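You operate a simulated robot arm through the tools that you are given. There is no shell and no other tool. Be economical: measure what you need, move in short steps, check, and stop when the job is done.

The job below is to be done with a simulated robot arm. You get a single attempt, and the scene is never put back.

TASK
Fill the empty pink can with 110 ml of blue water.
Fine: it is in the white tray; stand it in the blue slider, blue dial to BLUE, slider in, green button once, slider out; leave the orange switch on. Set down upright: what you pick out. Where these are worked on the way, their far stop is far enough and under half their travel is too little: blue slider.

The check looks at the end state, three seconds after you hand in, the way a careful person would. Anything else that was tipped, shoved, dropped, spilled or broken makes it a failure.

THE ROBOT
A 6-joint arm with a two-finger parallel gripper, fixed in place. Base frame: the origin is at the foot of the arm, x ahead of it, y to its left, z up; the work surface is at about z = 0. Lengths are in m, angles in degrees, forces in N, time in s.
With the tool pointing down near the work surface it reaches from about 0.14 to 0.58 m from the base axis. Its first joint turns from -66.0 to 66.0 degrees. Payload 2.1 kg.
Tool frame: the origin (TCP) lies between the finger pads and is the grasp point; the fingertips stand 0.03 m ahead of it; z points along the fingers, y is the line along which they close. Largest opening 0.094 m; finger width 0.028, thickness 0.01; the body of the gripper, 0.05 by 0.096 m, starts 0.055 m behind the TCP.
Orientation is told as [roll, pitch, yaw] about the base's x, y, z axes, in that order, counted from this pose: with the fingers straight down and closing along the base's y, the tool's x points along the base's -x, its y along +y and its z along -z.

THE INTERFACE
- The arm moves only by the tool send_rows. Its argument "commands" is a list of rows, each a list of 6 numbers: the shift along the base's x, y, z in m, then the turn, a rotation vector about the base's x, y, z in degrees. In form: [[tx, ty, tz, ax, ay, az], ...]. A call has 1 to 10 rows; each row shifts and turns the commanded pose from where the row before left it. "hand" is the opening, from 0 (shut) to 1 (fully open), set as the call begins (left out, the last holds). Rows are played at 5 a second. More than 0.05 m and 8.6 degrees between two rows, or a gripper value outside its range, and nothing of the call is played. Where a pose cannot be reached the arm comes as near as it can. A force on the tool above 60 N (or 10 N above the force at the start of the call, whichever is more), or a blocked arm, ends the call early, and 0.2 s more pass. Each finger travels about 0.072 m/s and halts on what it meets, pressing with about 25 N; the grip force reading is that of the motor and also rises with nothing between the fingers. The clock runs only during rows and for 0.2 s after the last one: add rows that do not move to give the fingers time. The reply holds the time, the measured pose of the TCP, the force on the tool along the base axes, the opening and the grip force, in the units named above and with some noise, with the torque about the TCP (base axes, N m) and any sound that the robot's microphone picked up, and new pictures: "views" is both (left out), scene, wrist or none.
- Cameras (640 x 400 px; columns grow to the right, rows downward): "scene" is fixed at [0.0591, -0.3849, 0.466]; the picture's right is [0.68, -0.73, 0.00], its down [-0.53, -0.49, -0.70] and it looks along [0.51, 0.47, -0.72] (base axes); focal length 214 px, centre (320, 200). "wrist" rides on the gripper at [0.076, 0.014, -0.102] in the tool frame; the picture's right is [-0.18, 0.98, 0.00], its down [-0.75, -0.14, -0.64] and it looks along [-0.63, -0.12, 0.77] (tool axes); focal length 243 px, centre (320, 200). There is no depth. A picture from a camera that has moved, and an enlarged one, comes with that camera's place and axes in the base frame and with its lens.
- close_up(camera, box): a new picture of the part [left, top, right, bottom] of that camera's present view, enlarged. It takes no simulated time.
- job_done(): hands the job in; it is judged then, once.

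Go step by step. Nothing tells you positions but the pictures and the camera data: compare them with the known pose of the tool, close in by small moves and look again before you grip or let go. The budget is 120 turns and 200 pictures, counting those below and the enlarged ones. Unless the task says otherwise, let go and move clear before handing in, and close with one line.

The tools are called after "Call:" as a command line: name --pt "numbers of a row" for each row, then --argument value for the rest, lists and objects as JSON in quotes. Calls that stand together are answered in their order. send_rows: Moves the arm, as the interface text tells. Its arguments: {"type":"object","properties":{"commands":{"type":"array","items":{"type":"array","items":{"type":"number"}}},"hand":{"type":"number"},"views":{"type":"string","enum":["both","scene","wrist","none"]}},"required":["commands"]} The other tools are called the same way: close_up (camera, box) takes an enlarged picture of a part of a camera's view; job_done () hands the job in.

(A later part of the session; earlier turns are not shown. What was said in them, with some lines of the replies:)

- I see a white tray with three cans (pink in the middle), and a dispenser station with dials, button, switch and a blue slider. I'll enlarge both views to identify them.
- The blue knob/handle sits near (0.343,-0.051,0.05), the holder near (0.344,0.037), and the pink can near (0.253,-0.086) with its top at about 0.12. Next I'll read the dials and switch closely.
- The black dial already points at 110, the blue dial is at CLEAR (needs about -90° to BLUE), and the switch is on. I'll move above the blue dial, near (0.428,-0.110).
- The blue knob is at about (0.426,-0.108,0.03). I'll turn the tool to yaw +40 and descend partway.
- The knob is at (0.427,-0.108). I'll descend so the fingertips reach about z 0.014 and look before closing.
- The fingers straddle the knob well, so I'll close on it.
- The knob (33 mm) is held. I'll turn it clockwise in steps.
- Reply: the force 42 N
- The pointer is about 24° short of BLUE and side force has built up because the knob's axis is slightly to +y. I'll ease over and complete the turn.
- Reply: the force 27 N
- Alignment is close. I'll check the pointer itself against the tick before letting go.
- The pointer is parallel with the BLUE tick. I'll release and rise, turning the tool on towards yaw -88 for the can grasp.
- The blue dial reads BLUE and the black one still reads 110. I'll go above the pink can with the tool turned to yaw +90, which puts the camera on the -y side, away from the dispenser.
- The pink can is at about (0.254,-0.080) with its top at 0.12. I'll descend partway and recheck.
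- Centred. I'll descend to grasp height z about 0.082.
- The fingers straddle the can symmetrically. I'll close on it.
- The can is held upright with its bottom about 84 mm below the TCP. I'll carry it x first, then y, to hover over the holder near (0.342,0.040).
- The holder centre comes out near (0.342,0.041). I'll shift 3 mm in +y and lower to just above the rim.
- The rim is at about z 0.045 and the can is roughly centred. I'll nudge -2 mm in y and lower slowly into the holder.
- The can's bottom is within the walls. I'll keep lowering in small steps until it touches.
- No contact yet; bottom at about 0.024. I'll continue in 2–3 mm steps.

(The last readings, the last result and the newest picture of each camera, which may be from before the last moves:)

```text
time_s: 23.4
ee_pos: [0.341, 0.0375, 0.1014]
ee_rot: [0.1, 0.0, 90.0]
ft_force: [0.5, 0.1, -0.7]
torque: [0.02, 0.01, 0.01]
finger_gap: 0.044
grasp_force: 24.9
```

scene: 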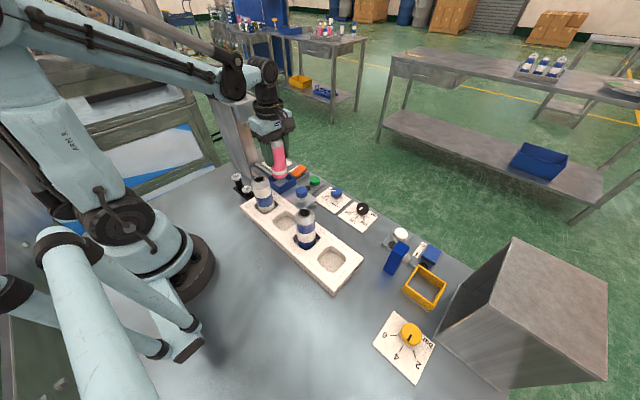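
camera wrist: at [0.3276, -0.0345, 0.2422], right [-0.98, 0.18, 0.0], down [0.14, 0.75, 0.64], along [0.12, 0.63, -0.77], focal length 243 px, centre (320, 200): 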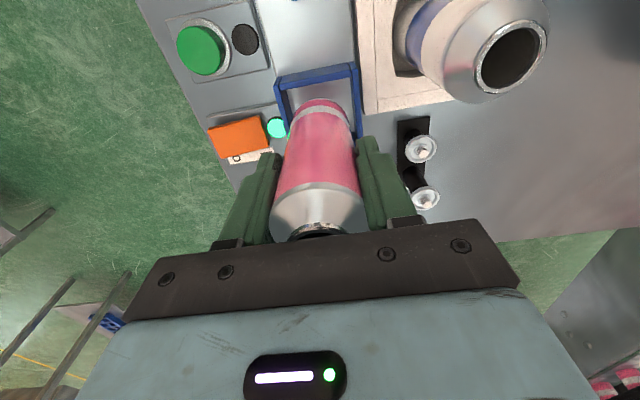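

Call:
send_rows --pt "0 0 -0.002 0 0 0" --pt "0 0 -0.002 0 0 0" --pt "0 0 0 0 0 0" --views "none"

Call:
close_up --camera "scene" --box '[236, 140, 332, 200]'

```text
time_s: 24.2
ee_pos: [0.3415, 0.0381, 0.0971]
ee_rot: [0.0, 0.0, 90.1]
ft_force: [-2.2, 2.8, 14.1]
torque: [0.07, 0.2, 0.06]
finger_gap: 0.044
grasp_force: 24.7
```

```text
6.67 times, centred on (284, 170) of scene
camera zoom: at [0.0591, -0.3849, 0.466], right [0.68, -0.73, 0.0], down [-0.53, -0.49, -0.7], along [0.51, 0.47, -0.72], focal length 1430 px, centre (560, 400)
```

zoom: 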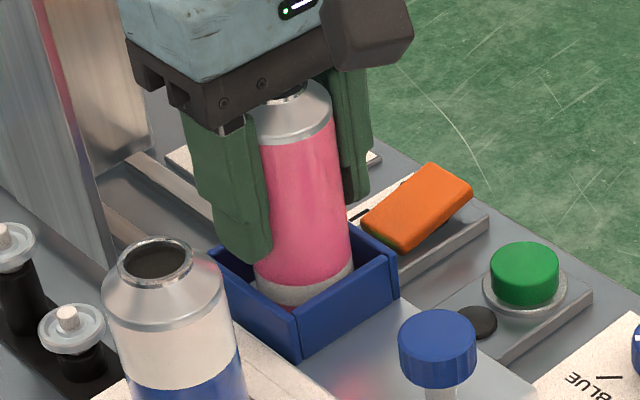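

Contact at 14 N, so the can stands on the holder floor. I'll open and rise straight up.

Call:
send_rows --pt "0 0 0.001 0 0 0" --pt "0 0 0 0 0 0" --pt "0 0 0 0 0 0" --pt "0 0 0.03 0 0 0" --pt "0 0 0.04 0 0 0" --pt "0 -0.03 0.04 0 0 0" --hand 0.72

Call:
close_up --camera "scene" --box '[206, 90, 366, 190]'

```text
time_s: 25.6
ee_pos: [0.3412, 0.0088, 0.2085]
ee_rot: [0.0, 0.1, 90.0]
ft_force: [0.0, 0.5, -0.4]
torque: [0.01, 0.0, -0.01]
finger_gap: 0.0676
grasp_force: 0.0
camera wrist: at [0.3265, -0.0672, 0.3115], right [-0.98, 0.18, 0.0], down [0.14, 0.75, 0.64], along [0.12, 0.63, -0.77], focal length 243 px, centre (320, 200)
```

scene: 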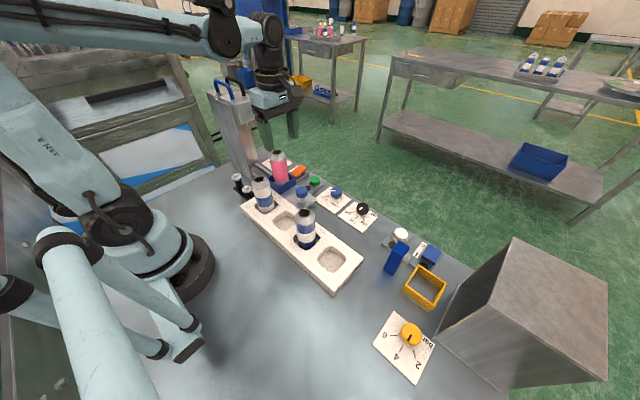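
wrist: 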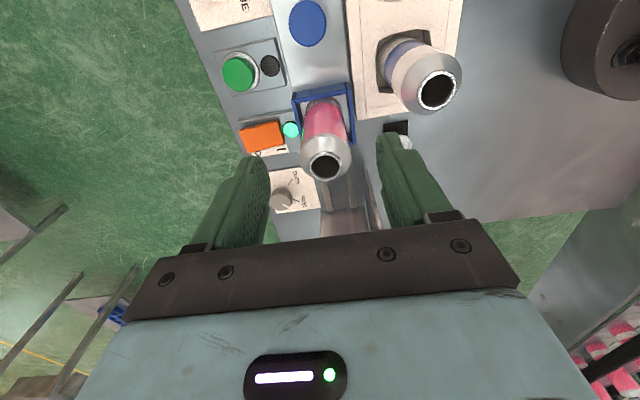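

```text
4.00 times, centred on (286, 140) of scene
camera zoom: at [0.0592, -0.3849, 0.466], right [0.68, -0.73, 0.0], down [-0.53, -0.49, -0.7], along [0.51, 0.47, -0.72], focal length 858 px, centre (456, 440)
```

zoom: 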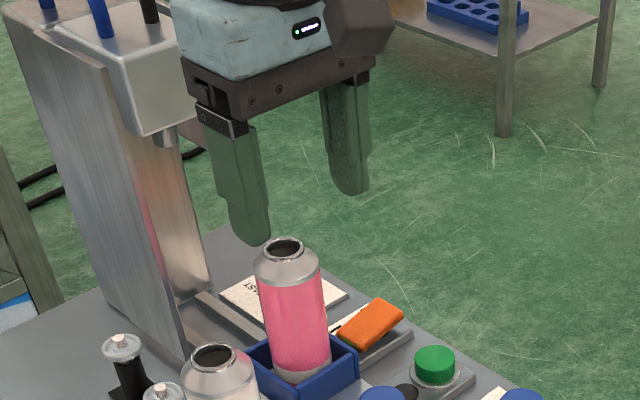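

The can stands upright in the holder, and the nozzle is near (0.342,0.156), so slider travel is about 0.116. I'll go above the slider knob at (0.342,-0.0525).

Call:
send_rows --pt "0 -0.03 0 0 0 0" --pt "0.0005 -0.0315 -0.02 0 0 0" --pt "0 0 -0.04 0 0 0" --pt "0 0 -0.03 0 0 0" --pt "0 0 0 0 0 0" --hand 0.6

Call:
close_up --camera "scene" --box '[250, 140, 346, 200]'

```text
time_s: 26.8
ee_pos: [0.3414, -0.0541, 0.1187]
ee_rot: [0.0, 0.0, 90.0]
ft_force: [0.3, -0.1, -0.4]
torque: [-0.01, 0.01, 0.03]
finger_gap: 0.0566
grasp_force: 0.0
camera wrist: at [0.3275, -0.1295, 0.2214], right [-0.98, 0.18, 0.0], down [0.14, 0.75, 0.64], along [0.12, 0.63, -0.77], focal length 243 px, centre (320, 200)
```

scene: 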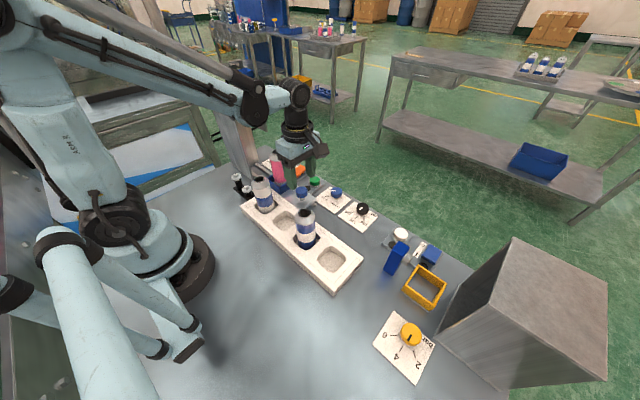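
wrist: 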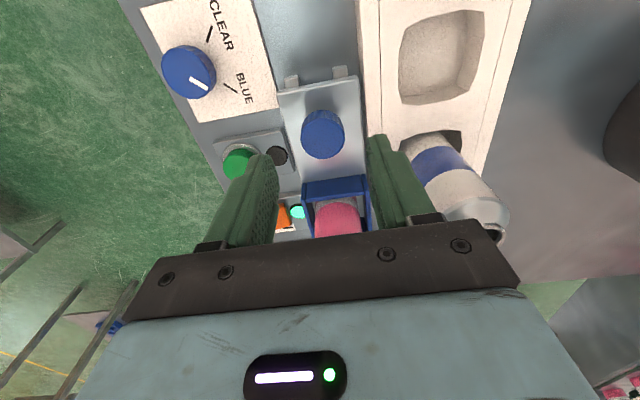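

```text
6.67 times, centred on (298, 170) of scene
camera zoom: at [0.0591, -0.3849, 0.466], right [0.68, -0.73, 0.0], down [-0.53, -0.49, -0.7], along [0.51, 0.47, -0.72], focal length 1430 px, centre (467, 400)
```

zoom: 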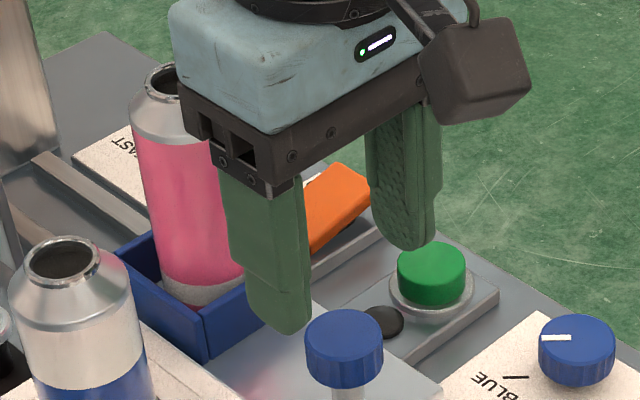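

Aligned over the knob. I'll descend to TCP z about 0.060.

Call:
send_rows --pt "0 -0.0005 -0.02 0 0 0" --pt "0 0 -0.02 0 0 0" --pt "0 0 -0.018 0 0 0" --pt "0 0 0 0 0 0"

Call:
close_up --camera "scene" --box '[250, 140, 346, 200]'

```text
time_s: 27.8
ee_pos: [0.3399, -0.0554, 0.0593]
ee_rot: [0.0, 0.0, 90.0]
ft_force: [0.9, 0.2, -1.0]
torque: [-0.01, 0.0, -0.03]
finger_gap: 0.0565
grasp_force: 0.0
camera wrist: at [0.3257, -0.1305, 0.1623], right [-0.98, 0.18, 0.0], down [0.14, 0.75, 0.64], along [0.12, 0.63, -0.77], focal length 243 px, centre (320, 200)
```

scene: 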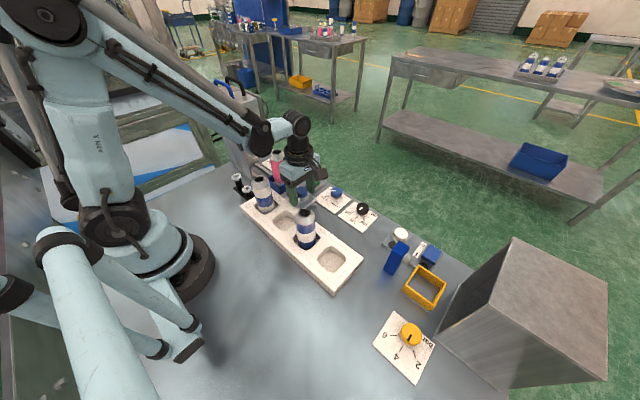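
wrist: 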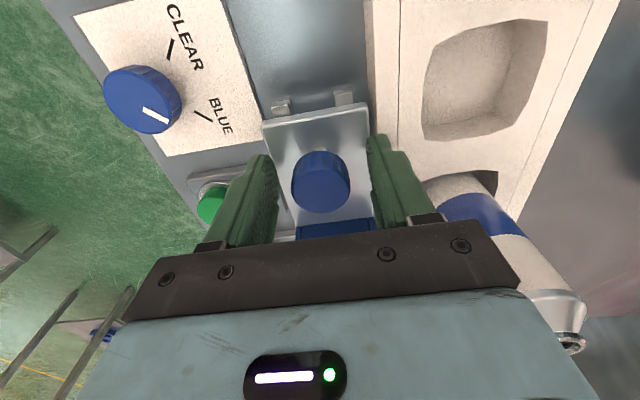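

```text
6.67 times, centred on (298, 170) of scene
camera zoom: at [0.0591, -0.3849, 0.466], right [0.68, -0.73, 0.0], down [-0.53, -0.49, -0.7], along [0.51, 0.47, -0.72], focal length 1430 px, centre (467, 400)
```

zoom: 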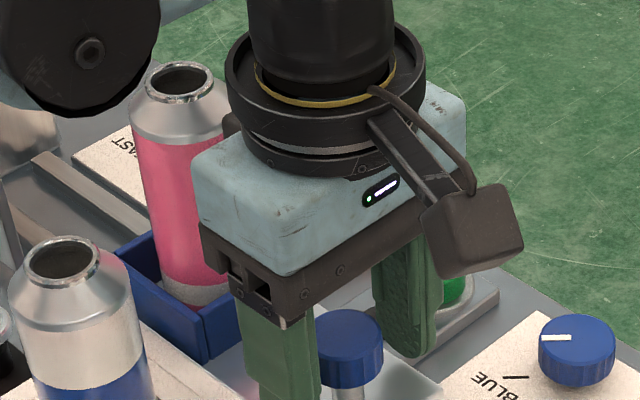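

The knob is between the pads. I'll grip it.

Call:
send_rows --pt "0 0 0 0 0 0" --pt "0 0 0 0 0 0" --pt "0 0 0 0 0 0" --hand 0.2 --views "none"

Call:
send_rows --pt "0 0.006 0 0 0 0" --pt "0 0.006 0 0 0 0" --pt "0 0.006 0 0 0 0" --pt "0 0.006 0 0 0 0" --pt "0 0.006 0 0 0 0" --pt "0 0 0 0 0 0"

Call:
close_up --camera "scene" --box '[206, 90, 350, 180]'

```text
time_s: 28.6
ee_pos: [0.3404, -0.0544, 0.0601]
ee_rot: [0.0, -0.1, 90.1]
ft_force: [1.8, 7.2, -5.8]
torque: [0.19, 0.02, 0.04]
finger_gap: 0.0312
grasp_force: 45.3
```

```text
time_s: 30.0
ee_pos: [0.3399, -0.0244, 0.0601]
ee_rot: [0.3, 0.0, 90.0]
ft_force: [-16.3, -1.4, 10.2]
torque: [-1.11, -0.03, 0.1]
finger_gap: 0.0309
grasp_force: 45.1
camera wrist: at [0.3261, -0.0993, 0.1626], right [-0.98, 0.18, 0.0], down [0.14, 0.75, 0.64], along [0.12, 0.63, -0.77], focal length 243 px, centre (320, 200)
```

scene: 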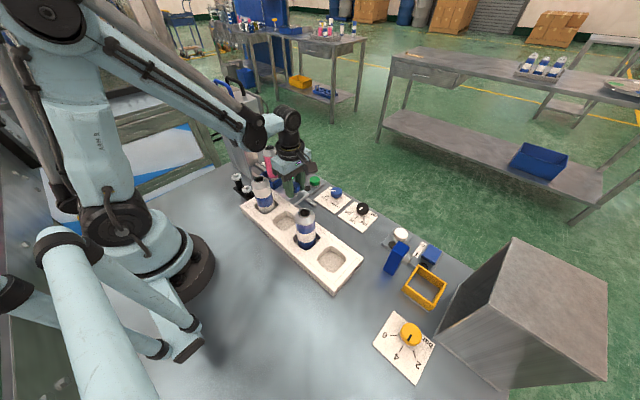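
wrist: 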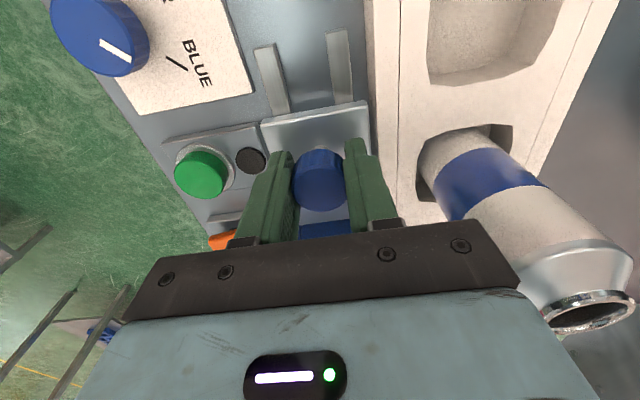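

```text
4.44 times, centred on (278, 135) of scene
camera zoom: at [0.0591, -0.3849, 0.466], right [0.68, -0.73, 0.0], down [-0.53, -0.49, -0.7], along [0.51, 0.47, -0.72], focal length 953 px, centre (507, 489)
```

zoom: 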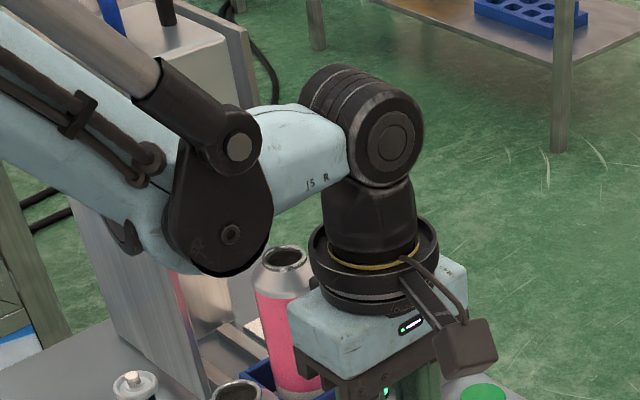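

The slider follows smoothly. I'll continue in, watching clearance with the dispenser.

Call:
send_rows --pt "-0.0005 0.006 0 0 0 0" --pt "0 0.006 0 0 0 0" --pt "0 0.006 0 0 0 0" --pt "0 0.006 0 0 0 0" --pt "0 0.006 0 0 0 0" --pt "0 0.006 0 0 0 0" --pt "0 0 0 0 0 0"

Call:
close_up --camera "scene" --box '[206, 90, 350, 180]'

```text
time_s: 31.6
ee_pos: [0.3397, 0.0129, 0.0605]
ee_rot: [0.4, -0.2, 89.9]
ft_force: [-24.7, 1.3, 10.3]
torque: [0.58, -0.29, 0.18]
finger_gap: 0.0312
grasp_force: 45.4
camera wrist: at [0.3265, -0.0625, 0.1624], right [-0.98, 0.18, 0.01], down [0.14, 0.75, 0.64], along [0.11, 0.63, -0.77], focal length 243 px, centre (320, 200)
```

scene: 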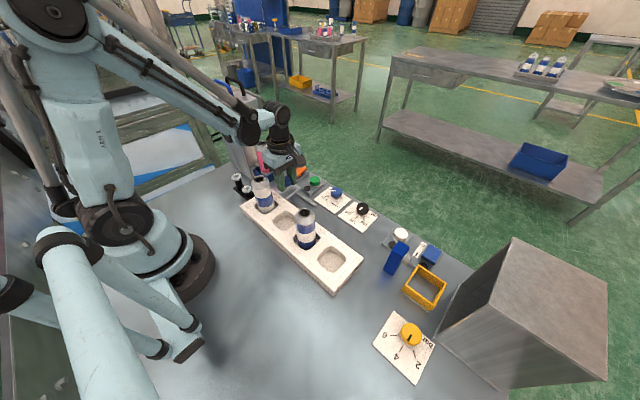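
wrist: 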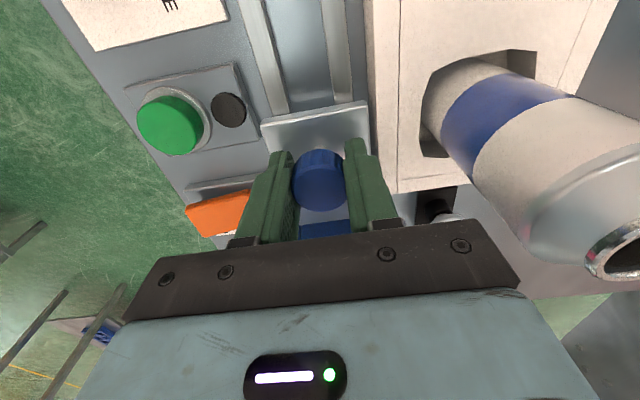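

```text
4.44 times, centred on (278, 135) of scene
camera zoom: at [0.0591, -0.3849, 0.466], right [0.68, -0.73, 0.0], down [-0.53, -0.49, -0.7], along [0.51, 0.47, -0.72], focal length 953 px, centre (507, 489)
```

zoom: 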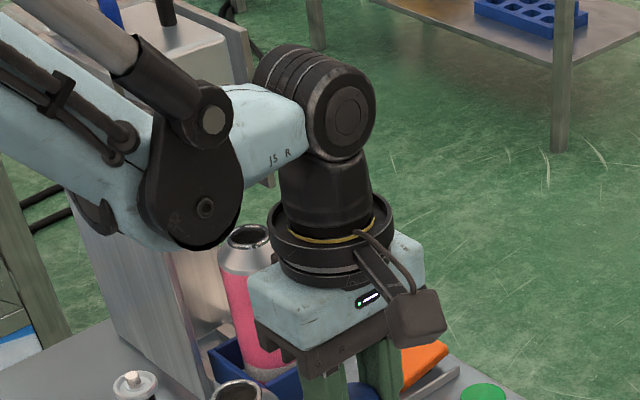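

Good progress, with about 3 cm clearance to the column still. I'll relieve the slight x load and go on.

Call:
send_rows --pt "-0.001 0.005 0 0 0 0" --pt "0 0.005 0 0 0 0" --pt "0 0.005 0 0 0 0" --pt "0 0.005 0 0 0 0" --pt "0 0 0 0 0 0"

Call:
close_up --camera "scene" --box '[206, 90, 350, 180]'

```text
time_s: 32.8
ee_pos: [0.3409, 0.0325, 0.0605]
ee_rot: [0.2, 0.0, 90.1]
ft_force: [-20.9, -0.9, -9.7]
torque: [-0.18, -0.55, -0.02]
finger_gap: 0.031
grasp_force: 45.0
camera wrist: at [0.3261, -0.0424, 0.1625], right [-0.98, 0.18, 0.0], down [0.14, 0.75, 0.64], along [0.12, 0.63, -0.77], focal length 243 px, centre (320, 200)
```

scene: 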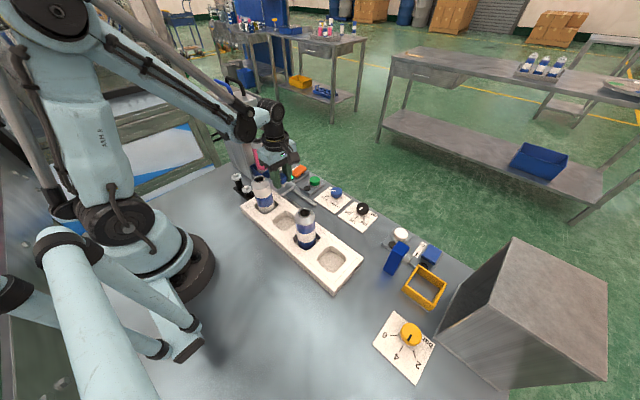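
wrist: 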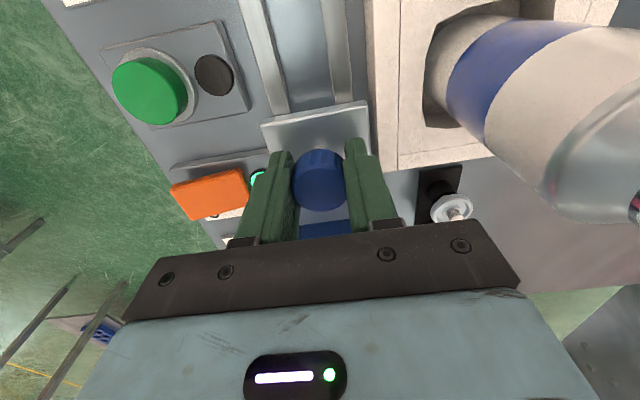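

```text
4.44 times, centred on (278, 135) of scene
camera zoom: at [0.0592, -0.3849, 0.466], right [0.68, -0.73, 0.0], down [-0.53, -0.49, -0.69], along [0.51, 0.47, -0.72], focal length 953 px, centre (507, 489)
```

zoom: 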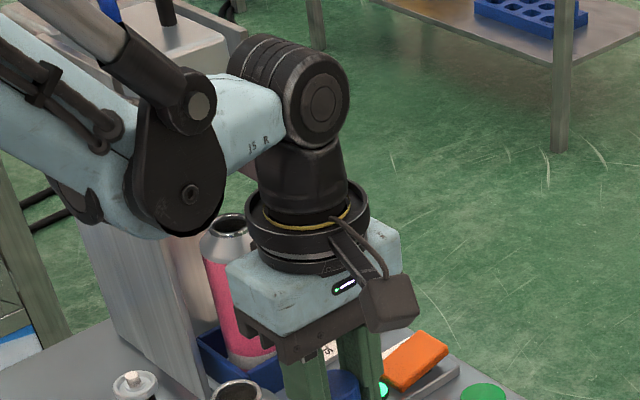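

87 mm in. I'll continue with short steps until the stop is felt.

Call:
send_rows --pt "-0.0005 0.004 0 0 0 0" --pt "0 0.004 0 0 0 0" --pt "0 0.004 0 0 0 0" --pt "0 0.004 0 0 0 0" --pt "0 0 0 0 0 0" --views "none"

Call:
close_up --camera "scene" --box '[206, 90, 350, 180]'

```text
time_s: 34.0
ee_pos: [0.3409, 0.0489, 0.0599]
ee_rot: [0.1, 0.0, 90.0]
ft_force: [-13.3, 0.3, 2.9]
torque: [-0.67, 0.4, -0.02]
finger_gap: 0.031
grasp_force: 45.2
```

```text
4.44 times, centred on (278, 135) of scene
camera zoom: at [0.0591, -0.3849, 0.466], right [0.68, -0.73, 0.0], down [-0.53, -0.49, -0.7], along [0.51, 0.47, -0.72], focal length 953 px, centre (507, 489)
```

zoom: 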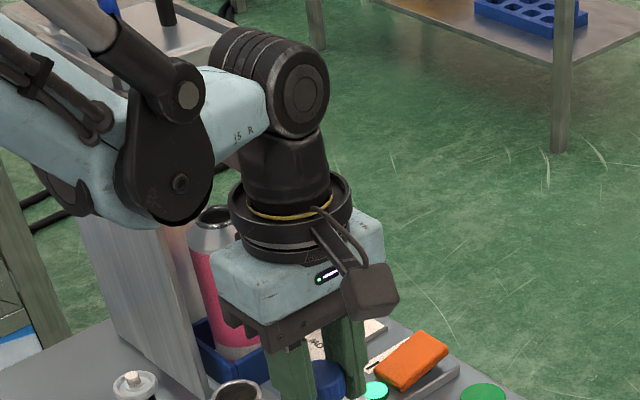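

Call:
send_rows --pt "0 0.003 0 0 0 0" --pt "0 0.003 0 0 0 0" --pt "0 0.003 0 0 0 0" --pt "0 0 0 0 0 0" --views "wrist"

Call:
close_up --camera "scene" --box '[206, 90, 350, 180]'

```text
time_s: 35.0
ee_pos: [0.3403, 0.0566, 0.0596]
ee_rot: [0.0, 0.0, 90.0]
ft_force: [-3.4, 0.0, -14.4]
torque: [-0.71, -0.16, -0.07]
finger_gap: 0.0309
grasp_force: 44.8
camera wrist: at [0.3257, -0.0175, 0.1625], right [-0.98, 0.18, 0.0], down [0.14, 0.75, 0.64], along [0.12, 0.63, -0.77], focal length 243 px, centre (320, 200)
```

wrist: 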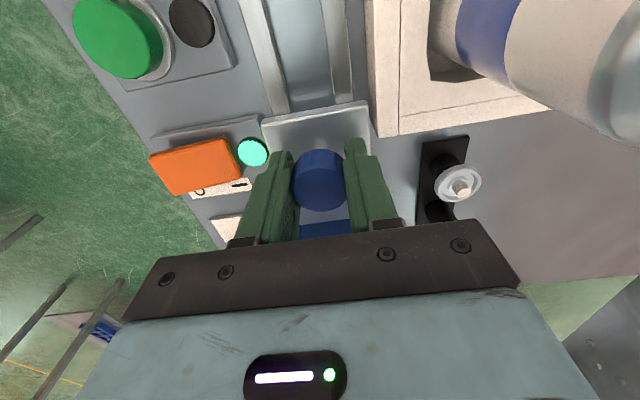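

```text
4.44 times, centred on (278, 135) of scene
camera zoom: at [0.0592, -0.3849, 0.466], right [0.68, -0.73, 0.0], down [-0.53, -0.49, -0.69], along [0.51, 0.47, -0.72], focal length 953 px, centre (507, 489)
```

zoom: 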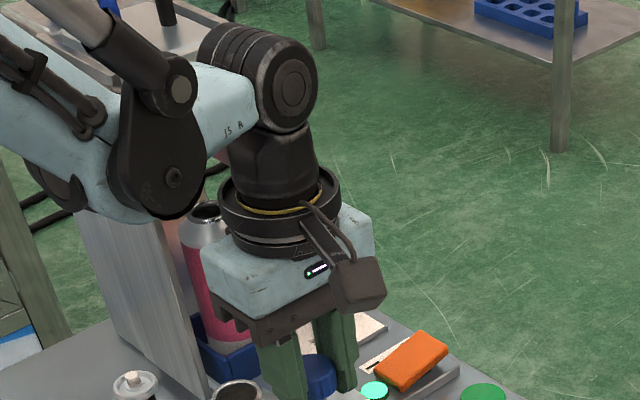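

Still sliding (111 mm). A few more short steps to find the stop.

Call:
send_rows --pt "0 0.003 0 0 0 0" --pt "0 0.003 0 0 0 0" --pt "0 0 0 0 0 0" --views "none"

```text
time_s: 35.8
ee_pos: [0.3392, 0.0632, 0.0596]
ee_rot: [0.1, 0.1, 89.9]
ft_force: [-5.3, 1.1, -0.6]
torque: [-0.56, -0.23, -0.04]
finger_gap: 0.0312
grasp_force: 45.1
```

Call:
send_rows --pt "0 0.003 0 0 0 0" --pt "0 0.003 0 0 0 0" --pt "0 0 0 0 0 0" --views "none"

Call:
close_up --camera "scene" --box '[206, 90, 350, 180]'

```text
time_s: 36.6
ee_pos: [0.3391, 0.0666, 0.0598]
ee_rot: [0.0, 0.6, 89.9]
ft_force: [-4.3, -30.5, -4.4]
torque: [-0.03, -0.02, 0.13]
finger_gap: 0.031
grasp_force: 45.2
```

```text
4.44 times, centred on (278, 135) of scene
camera zoom: at [0.0591, -0.3849, 0.466], right [0.68, -0.73, 0.0], down [-0.53, -0.49, -0.69], along [0.51, 0.47, -0.72], focal length 953 px, centre (507, 489)
```

zoom: 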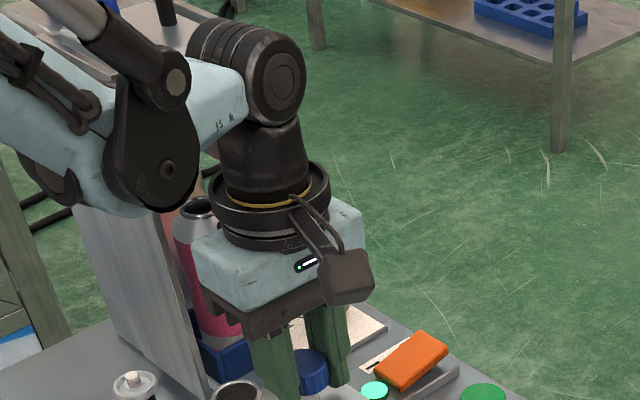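

The stop is felt at y=0.0666 (-30 N), 121 mm of travel. I'll ease off, open only slightly because the orange switch is near, and rise.

Call:
send_rows --pt "0 -0.002 0 0 0 0" --pt "0 0 0 0 0 0" --pt "0 0 0 0 0 0" --pt "0 0 0.02 0 0 0" --pt "0 -0.01 0.03 0 0 0" --pt "0 -0.03 0.03 0 0 0" --pt "0 -0.03 0.03 0 0 0" --hand 0.42

Call:
close_up --camera "scene" --box '[206, 90, 350, 180]'

```text
time_s: 38.2
ee_pos: [0.3386, -0.0042, 0.1684]
ee_rot: [0.0, 0.1, 90.1]
ft_force: [0.2, 1.1, 1.0]
torque: [0.0, 0.01, 0.02]
finger_gap: 0.0394
grasp_force: 0.1
camera wrist: at [0.3238, -0.0789, 0.2717], right [-0.98, 0.18, 0.0], down [0.14, 0.75, 0.64], along [0.12, 0.63, -0.77], focal length 243 px, centre (320, 200)
```

scene: 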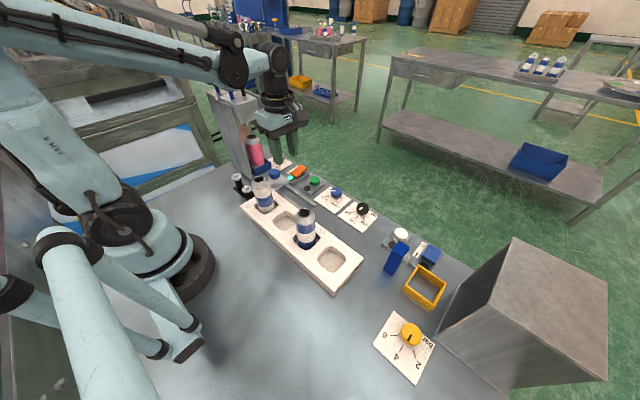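
wrist: 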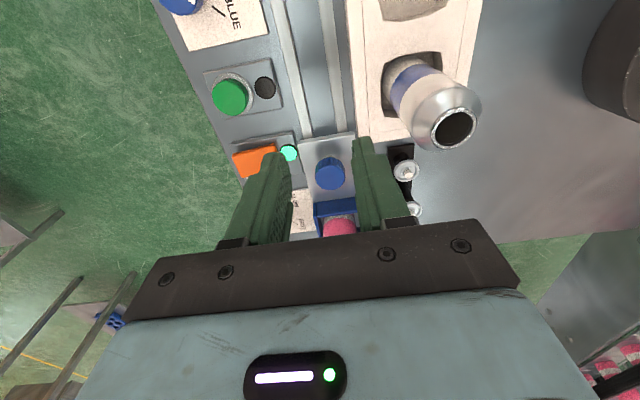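

```text
4.44 times, centred on (278, 135) of scene
camera zoom: at [0.0592, -0.3849, 0.466], right [0.68, -0.73, 0.0], down [-0.53, -0.49, -0.7], along [0.51, 0.47, -0.72], focal length 953 px, centre (507, 489)
```

zoom: 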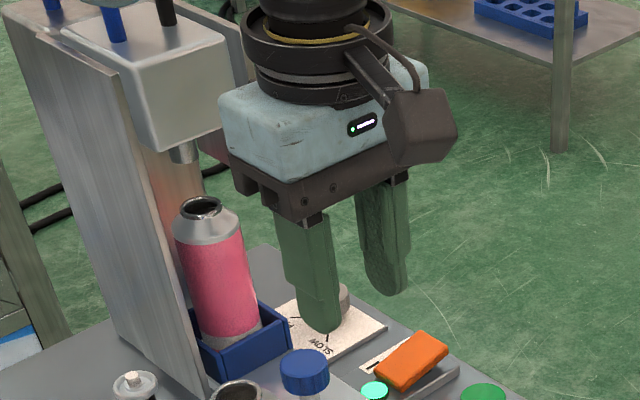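

The can sits under the nozzle. Next I'll press the green button at about (0.421,-0.025, top z about 0.03), closing the fingers and hovering first.

Call:
send_rows --pt "0.03 -0.007 -0.01 0 0 0" --pt "0.03 -0.007 -0.02 0 0 0" --pt "0.022 -0.007 -0.03 0 0 0" --pt "0 0 -0.018 0 0 0" --pt "0 0 0 0 0 0" --hand 0

Call:
close_up --camera "scene" --box '[270, 140, 366, 200]'

```text
time_s: 39.4
ee_pos: [0.4219, -0.0221, 0.0912]
ee_rot: [0.0, 0.0, 90.0]
ft_force: [0.1, 0.5, 0.5]
torque: [-0.02, -0.02, 0.01]
finger_gap: 0.0002
grasp_force: 25.1
camera wrist: at [0.4071, -0.0981, 0.1941], right [-0.98, 0.18, 0.0], down [0.14, 0.75, 0.64], along [0.12, 0.63, -0.77], focal length 243 px, centre (320, 200)
```

scene: 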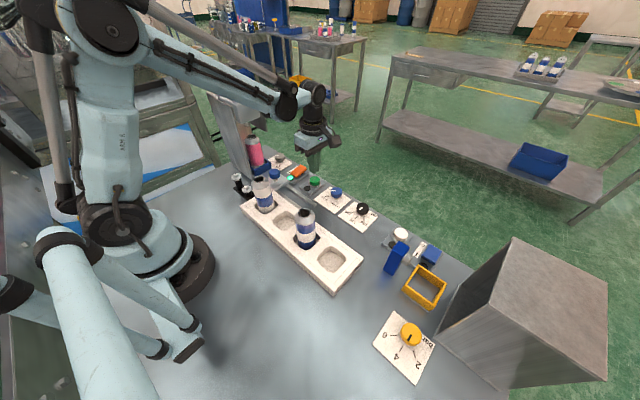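
wrist: 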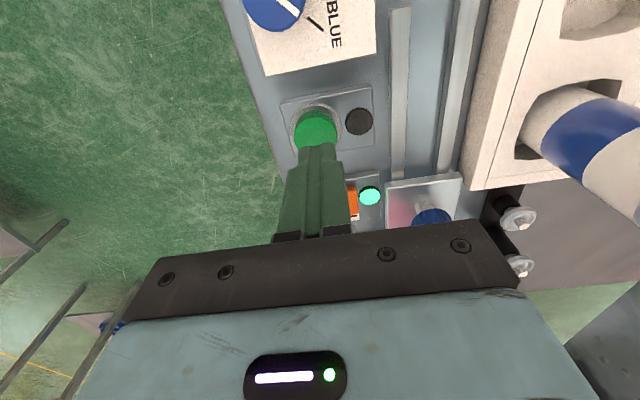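

```text
6.67 times, centred on (318, 170) of scene
camera zoom: at [0.0591, -0.3849, 0.466], right [0.68, -0.73, 0.0], down [-0.53, -0.49, -0.7], along [0.51, 0.47, -0.72], focal length 1430 px, centre (333, 400)
```

zoom: 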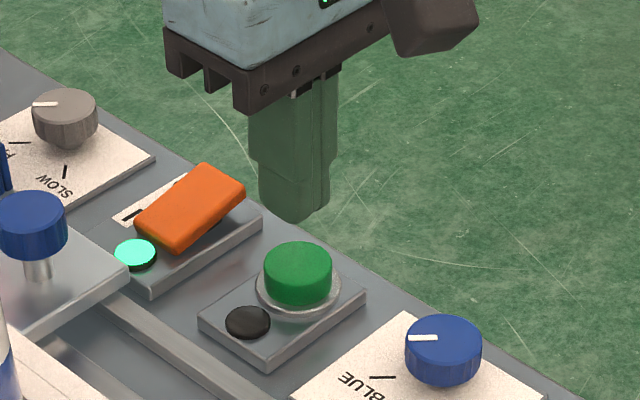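

Fingers are over the button to within a few mm. I'll shift 4 mm in -y and press gently.

Call:
send_rows --pt "0.0005 -0.004 -0.012 0 0 0" --pt "0 0 -0.01 0 0 0" --pt "0 0 -0.003 0 0 0" --pt "0 0 -0.003 0 0 0" --pt "0 0 0 0 0 0" --views "wrist"

Call:
close_up --camera "scene" --box '[270, 140, 366, 200]'

```text
time_s: 40.6
ee_pos: [0.4225, -0.0275, 0.0623]
ee_rot: [0.0, 0.0, 90.0]
ft_force: [-0.3, 0.1, 0.3]
torque: [0.01, -0.01, 0.0]
finger_gap: 0.0
grasp_force: 24.9
camera wrist: at [0.4075, -0.1027, 0.1662], right [-0.98, 0.18, 0.0], down [0.14, 0.75, 0.64], along [0.12, 0.63, -0.77], focal length 243 px, centre (320, 200)
```

wrist: 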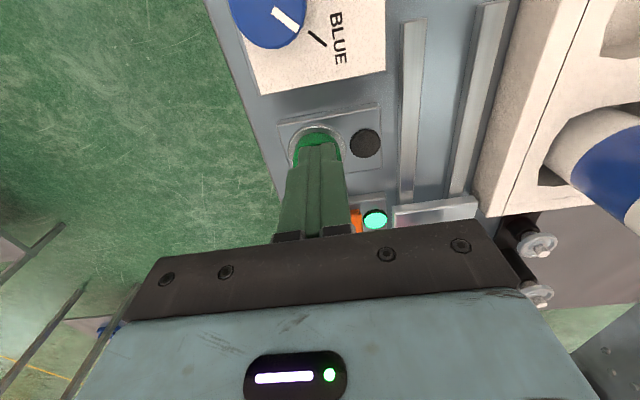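

```text
6.67 times, centred on (318, 170) of scene
camera zoom: at [0.0591, -0.3849, 0.466], right [0.68, -0.73, 0.0], down [-0.53, -0.49, -0.7], along [0.51, 0.47, -0.72], focal length 1430 px, centre (333, 400)
```

zoom: 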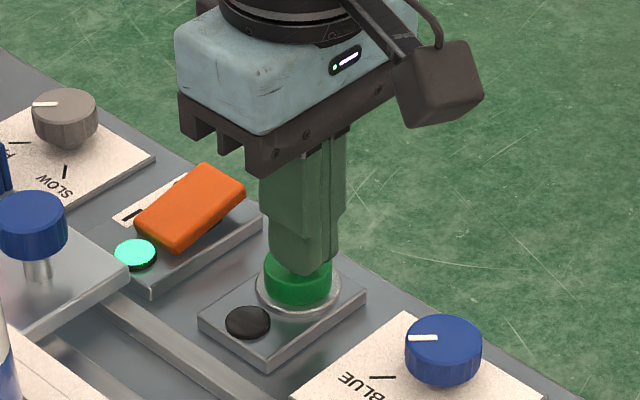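

The fingertips are just above the button. I'll press down in small steps.

Call:
send_rows --pt "0 0 -0.002 0 0 0" --pt "0 0 -0.002 0 0 0" --pt "0 0 -0.002 0 0 0" --views "none"

Call:
close_up --camera "scene" --box '[206, 100, 366, 200]'

```text
time_s: 41.4
ee_pos: [0.4212, -0.0268, 0.0581]
ee_rot: [0.0, 0.0, 90.1]
ft_force: [0.8, 0.2, -1.3]
torque: [0.02, -0.01, -0.01]
finger_gap: 0.0
grasp_force: 25.1
```

```text
4.00 times, centred on (286, 150) of scene
camera zoom: at [0.0591, -0.3849, 0.466], right [0.68, -0.73, 0.0], down [-0.53, -0.49, -0.7], along [0.51, 0.47, -0.72], focal length 858 px, centre (456, 400)
```

zoom: 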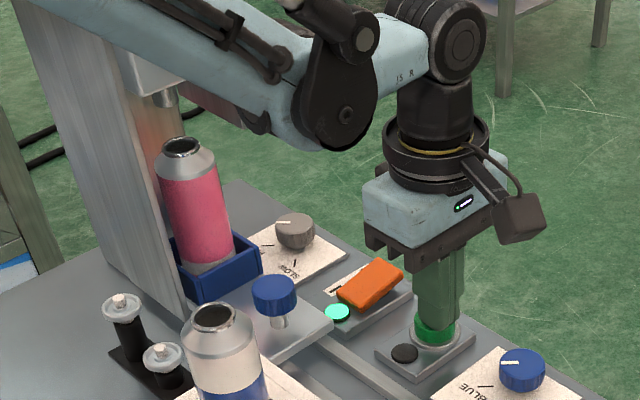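

Call:
send_rows --pt "0 0 -0.002 0 0 0" --pt "0 0 -0.002 0 0 0" --views "none"

Call:
close_up --camera "scene" --box '[206, 100, 366, 200]'

```text
time_s: 42.0
ee_pos: [0.4217, -0.0274, 0.054]
ee_rot: [0.1, 0.0, 90.1]
ft_force: [-0.1, 1.5, 1.7]
torque: [0.02, 0.0, 0.02]
finger_gap: 0.0
grasp_force: 25.2
```

```text
4.00 times, centred on (286, 150) of scene
camera zoom: at [0.0591, -0.3849, 0.466], right [0.68, -0.73, 0.0], down [-0.53, -0.49, -0.7], along [0.51, 0.47, -0.72], focal length 858 px, centre (456, 400)
```

zoom: 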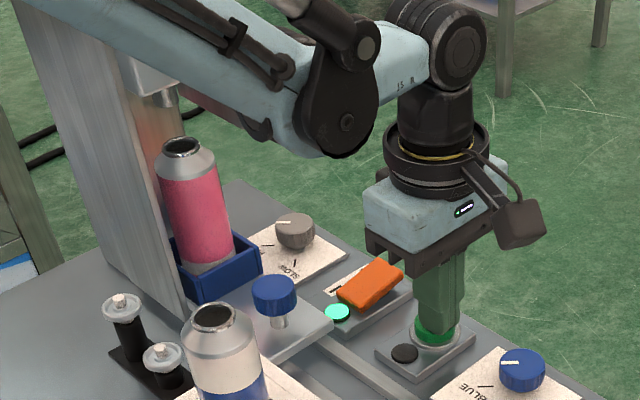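

Contact is just beginning. I'll press on.

Call:
send_rows --pt "0 0 -0.0015 0 0 0" --pt "0 0 -0.0015 0 0 0" --views "none"

Call:
close_up --camera "scene" --box '[206, 100, 366, 200]'

```text
time_s: 42.6
ee_pos: [0.4229, -0.0284, 0.0509]
ee_rot: [-0.1, 0.0, 90.1]
ft_force: [0.4, 0.9, 3.6]
torque: [0.02, 0.01, -0.01]
finger_gap: 0.0
grasp_force: 25.0
heard: click
```

```text
4.00 times, centred on (286, 150) of scene
camera zoom: at [0.0591, -0.3849, 0.466], right [0.68, -0.73, 0.0], down [-0.53, -0.49, -0.7], along [0.51, 0.47, -0.72], focal length 858 px, centre (456, 400)
```

zoom: 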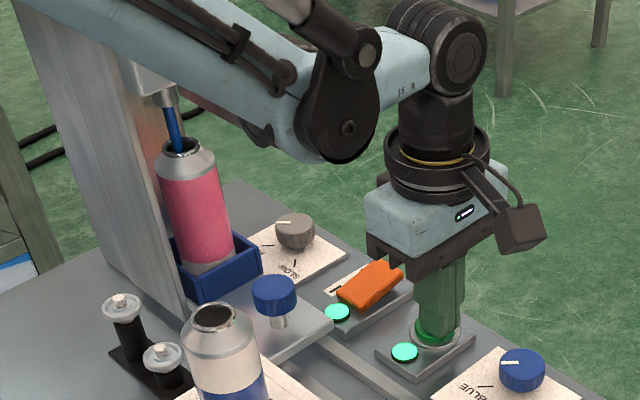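

Click: the lamp is on and blue water is flowing into the can. I'll lift off the button and wait for it to finish.

Call:
send_rows --pt "0 0 0.03 0 0 0" --pt "0 0 0.04 0 0 0" --pt "0 0 0.03 0 0 0" --pt "0 0 0 0 0 0" --pt "0 0 0 0 0 0" --pt "0 0 0 0 0 0" --pt "0 0 0 0 0 0" --pt "0 0 0 0 0 0" --pt "0 0 0 0 0 0" --pt "0 0 0 0 0 0" --views "none"

Call:
send_rows --pt "0 0 0 0 0 0" --pt "0 0 0 0 0 0" --pt "0 0 0 0 0 0" --pt "0 0 0 0 0 0" --pt "0 0 0 0 0 0" --pt "0 0 0 0 0 0" --pt "0 0 0 0 0 0" --pt "0 0 0 0 0 0" --pt "0 0 0 0 0 0" --pt "0 0 0 0 0 0" --views "none"

Call:
close_up --camera "scene" --box '[206, 100, 366, 200]'

```text
time_s: 44.8
ee_pos: [0.4205, -0.0289, 0.1487]
ee_rot: [0.0, 0.0, 90.0]
ft_force: [0.1, -0.8, 1.0]
torque: [-0.01, -0.01, -0.01]
finger_gap: 0.0
grasp_force: 24.9
```

```text
time_s: 47.0
ee_pos: [0.4223, -0.0288, 0.1489]
ee_rot: [-0.1, 0.0, 90.0]
ft_force: [0.4, 0.3, 0.0]
torque: [0.0, 0.0, 0.0]
finger_gap: 0.0
grasp_force: 25.4
```

```text
4.00 times, centred on (286, 150) of scene
camera zoom: at [0.0591, -0.3849, 0.466], right [0.68, -0.73, 0.0], down [-0.53, -0.49, -0.7], along [0.51, 0.47, -0.72], focal length 858 px, centre (456, 400)
```

zoom: 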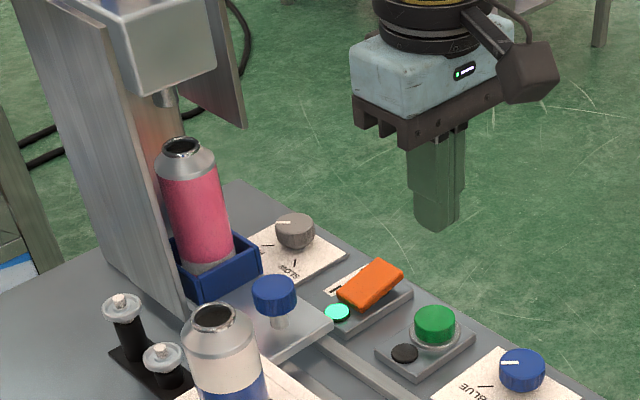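

Pouring has finished and the lamp is off. I'll go back to the knob by the reverse of the path I left on.

Call:
send_rows --pt "-0.027 0.008 0.01 0 0 0" --pt "-0.028 0.008 0.01 0 0 0" --pt "-0.0275 0.008 0 0 0 0" --pt "0 0.03 -0.03 0 0 0" --pt "0 0.03 -0.03 0 0 0" --pt "0 0.01 -0.025 0 0 0" --pt "0 0 0 0 0 0" --hand 0.44

Call:
close_up --camera "scene" --box '[226, 120, 338, 190]'

```text
time_s: 48.6
ee_pos: [0.3386, 0.0686, 0.085]
ee_rot: [0.0, 0.0, 90.1]
ft_force: [0.9, -0.4, -0.5]
torque: [0.0, 0.01, 0.02]
finger_gap: 0.0414
grasp_force: 0.0
camera wrist: at [0.3245, -0.0078, 0.1882], right [-0.98, 0.18, 0.0], down [0.14, 0.75, 0.64], along [0.12, 0.63, -0.77], focal length 243 px, centre (320, 200)
```

scene: 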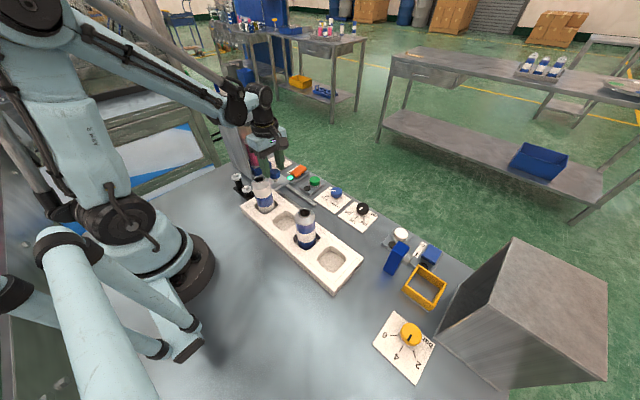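
wrist: 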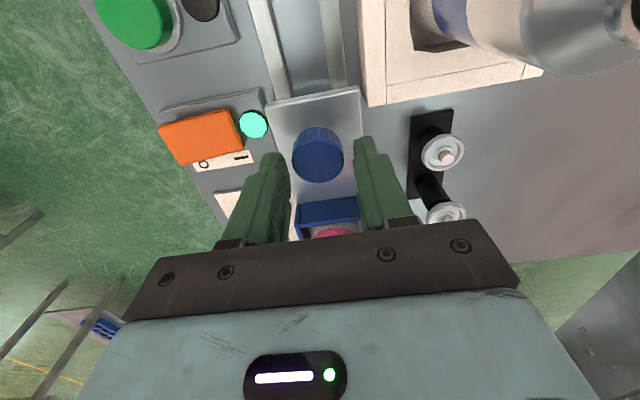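

```text
5.71 times, centred on (282, 155) of scene
camera zoom: at [0.0591, -0.3849, 0.466], right [0.68, -0.73, 0.0], down [-0.53, -0.49, -0.7], along [0.51, 0.47, -0.72], focal length 1226 px, centre (537, 457)
```

zoom: 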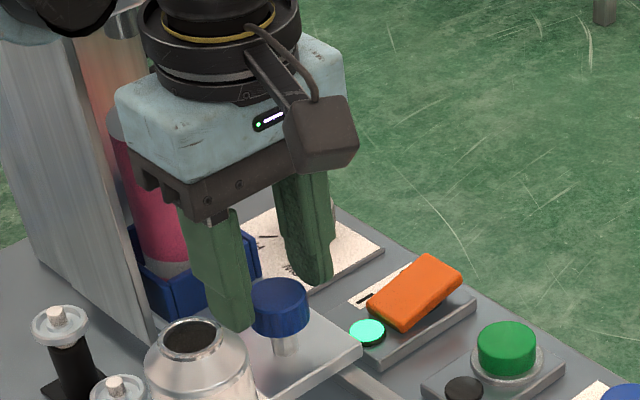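

The knob is at (0.340,0.066). I'll make a small correction, descend, and grip.

Call:
send_rows --pt "0.0012 -0.002 0 0 0 0" --pt "0 0 -0.013 0 0 0" --pt "0 0 -0.012 0 0 0" --pt "0 0 0 0 0 0" --views "none"

Call:
send_rows --pt "0 0 0 0 0 0" --pt "0 0 0 0 0 0" --hand 0.2 --views "wrist"

```text
time_s: 49.6
ee_pos: [0.3404, 0.0647, 0.0605]
ee_rot: [-0.1, 0.1, 90.0]
ft_force: [-0.4, -0.2, -0.7]
torque: [0.0, -0.03, -0.01]
finger_gap: 0.0414
grasp_force: 0.0
```

```text
time_s: 50.2
ee_pos: [0.3406, 0.0644, 0.061]
ee_rot: [0.3, 0.0, 90.1]
ft_force: [-15.1, 1.0, -4.5]
torque: [0.12, -0.02, 0.11]
finger_gap: 0.0309
grasp_force: 45.2
camera wrist: at [0.3262, -0.0102, 0.1631], right [-0.98, 0.18, 0.0], down [0.14, 0.75, 0.64], along [0.11, 0.63, -0.77], focal length 243 px, centre (320, 200)
```

wrist: 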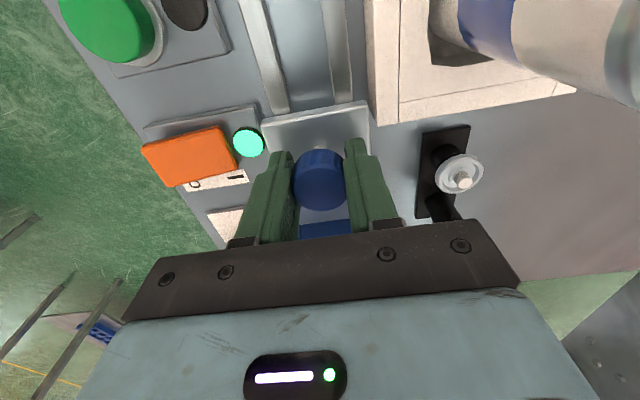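

Gripped. I'll pull the slider out gently to avoid sloshing.

Call:
send_rows --pt "-0.001 -0.002 0 0 0 0" --pt "0 -0.003 0 0 0 0" --pt "0 -0.005 0 0 0 0" --pt "0 -0.006 0 0 0 0" --pt "0 -0.006 0 0 0 0" --pt "0 -0.006 0 0 0 0" --pt "0 -0.006 0 0 0 0" --pt "0 -0.006 0 0 0 0" --pt "0 -0.006 0 0 0 0" --pt "0 -0.006 0 0 0 0" --views "none"

Call:
close_up --camera "scene" --box '[206, 100, 350, 190]'

```text
time_s: 52.4
ee_pos: [0.3398, 0.0128, 0.0604]
ee_rot: [-0.1, 0.1, 89.9]
ft_force: [18.1, 1.7, -11.1]
torque: [-0.29, 0.55, -0.09]
finger_gap: 0.031
grasp_force: 45.0
```

```text
4.44 times, centred on (278, 145) of scene
camera zoom: at [0.0592, -0.3849, 0.466], right [0.68, -0.73, 0.0], down [-0.53, -0.49, -0.69], along [0.51, 0.47, -0.72], focal length 953 px, centre (507, 444)
```

zoom: 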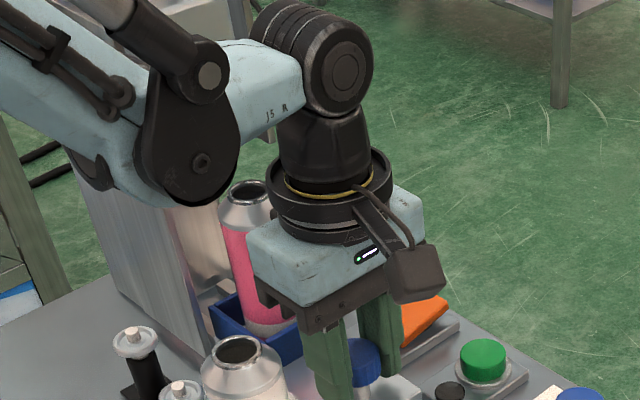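

Call:
send_rows --pt "0.0005 -0.006 0 0 0 0" --pt "0 -0.006 0 0 0 0" --pt "0 -0.006 0 0 0 0" --pt "0 -0.006 0 0 0 0" --pt "0 -0.006 0 0 0 0" --pt "0 -0.006 0 0 0 0" --pt "0 -0.006 0 0 0 0" --pt "0 -0.006 0 0 0 0" --pt "0 -0.006 0 0 0 0" --pt "0 -0.006 0 0 0 0" --views "none"

Call:
send_rows --pt "0 -0.003 0 0 0 0" --pt "0 -0.003 0 0 0 0" --pt "0 0 0 0 0 0" --views "none"

```text
time_s: 54.6
ee_pos: [0.34, -0.047, 0.061]
ee_rot: [0.1, -0.1, 89.9]
ft_force: [-11.0, 0.8, 23.1]
torque: [0.27, 0.11, -0.07]
finger_gap: 0.031
grasp_force: 45.6
```

```text
time_s: 55.4
ee_pos: [0.3407, -0.053, 0.0598]
ee_rot: [0.0, 0.1, 90.0]
ft_force: [-12.0, 0.4, 31.6]
torque: [0.05, 0.11, 0.0]
finger_gap: 0.0308
grasp_force: 44.6
```

Almost back at the starting position. I'll make a last small pull to the out stop, easing z slightly.

Call:
send_rows --pt "0 -0.002 0.0008 0 0 0" --pt "0 -0.002 0 0 0 0" --pt "0 0 0 0 0 0" --views "none"

```text
time_s: 56.2
ee_pos: [0.3397, -0.0538, 0.0599]
ee_rot: [0.1, -0.7, 90.2]
ft_force: [-11.1, 38.9, -29.8]
torque: [-0.48, -0.07, -0.13]
finger_gap: 0.0314
grasp_force: 45.1
```

The out stop is reached (+39 N). I'll ease off, release, rise and inspect.

Call:
send_rows --pt "0 0.003 0 0 0 0" --pt "0 0 0 0 0 0" --pt "0 0 0 0 0 0" --pt "0 0 0.02 0 0 0" --pt "0 0 0.03 0 0 0" --pt "0 -0.01 0.04 0 0 0" --pt "0 -0.03 0.04 0 0 0" --hand 0.5

Call:
close_up --camera "scene" --box '[220, 120, 380, 220]'

Call:
close_up --camera "wrist" --box '[200, 60, 400, 240]'

```text
time_s: 57.8
ee_pos: [0.3392, -0.0935, 0.1931]
ee_rot: [0.0, 0.0, 90.2]
ft_force: [-0.2, -0.2, 0.6]
torque: [0.0, 0.0, -0.01]
finger_gap: 0.047
grasp_force: 0.1
camera wrist: at [0.3255, -0.1686, 0.2968], right [-0.98, 0.18, 0.0], down [0.14, 0.75, 0.64], along [0.12, 0.63, -0.77], focal length 243 px, centre (320, 200)
```

scene: 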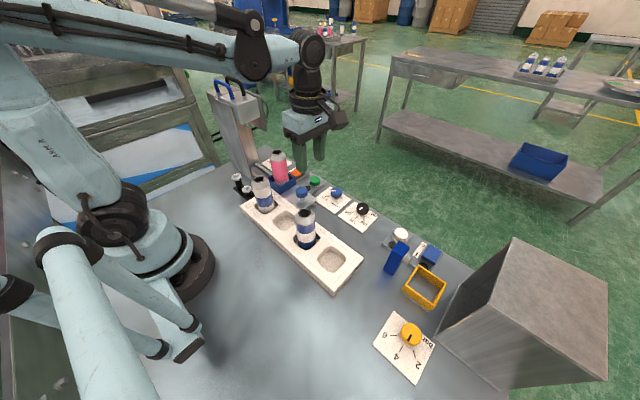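
wrist: 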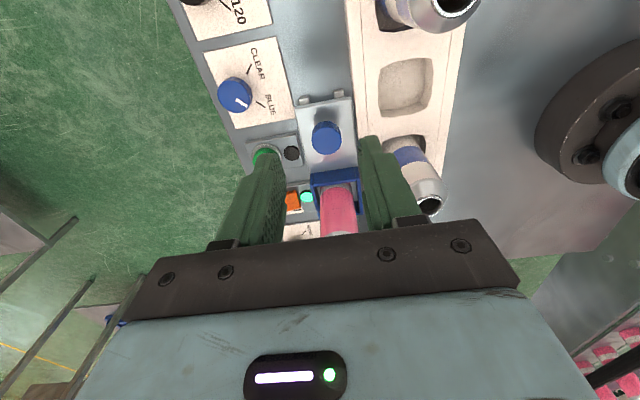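

```text
4.00 times, centred on (300, 170) of scene
camera zoom: at [0.0591, -0.3849, 0.466], right [0.68, -0.73, 0.0], down [-0.53, -0.49, -0.7], along [0.51, 0.47, -0.72], focal length 858 px, centre (400, 320)
```

zoom: 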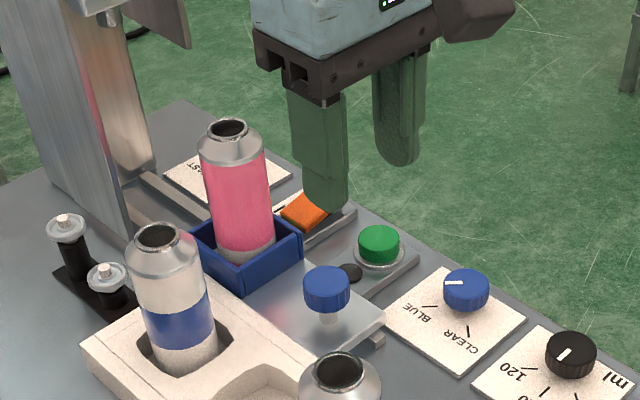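

```text
2.22 times, centred on (300, 150) of wrist
camera zoom: at [0.3255, -0.1686, 0.2968], right [-0.98, 0.18, 0.0], down [0.14, 0.75, 0.64], along [0.12, 0.63, -0.77], focal length 539 px, centre (364, 311)
```

zoom: 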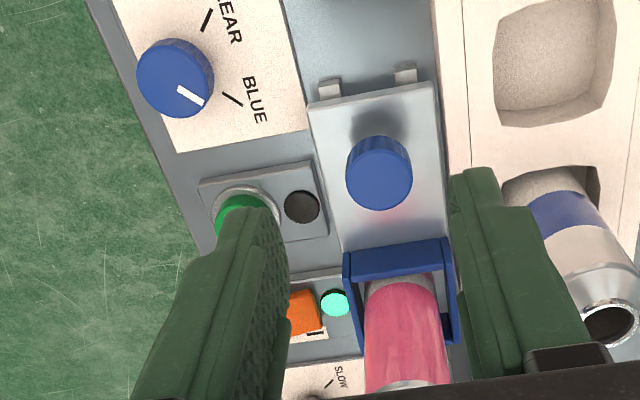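

The filled can stands upright in the pulled-out slider, the dials read BLUE and 110, the orange switch is still on, and the arm is clear. I'm handing in.

Call:
job_done

```text
The job is handed in.
```

The pink can got one pour of blue water with the volume dial at 110 ml; I didn't measure the level. It stands upright in the pulled-out blue slider, with the orange switch left on and nothing else disturbed.
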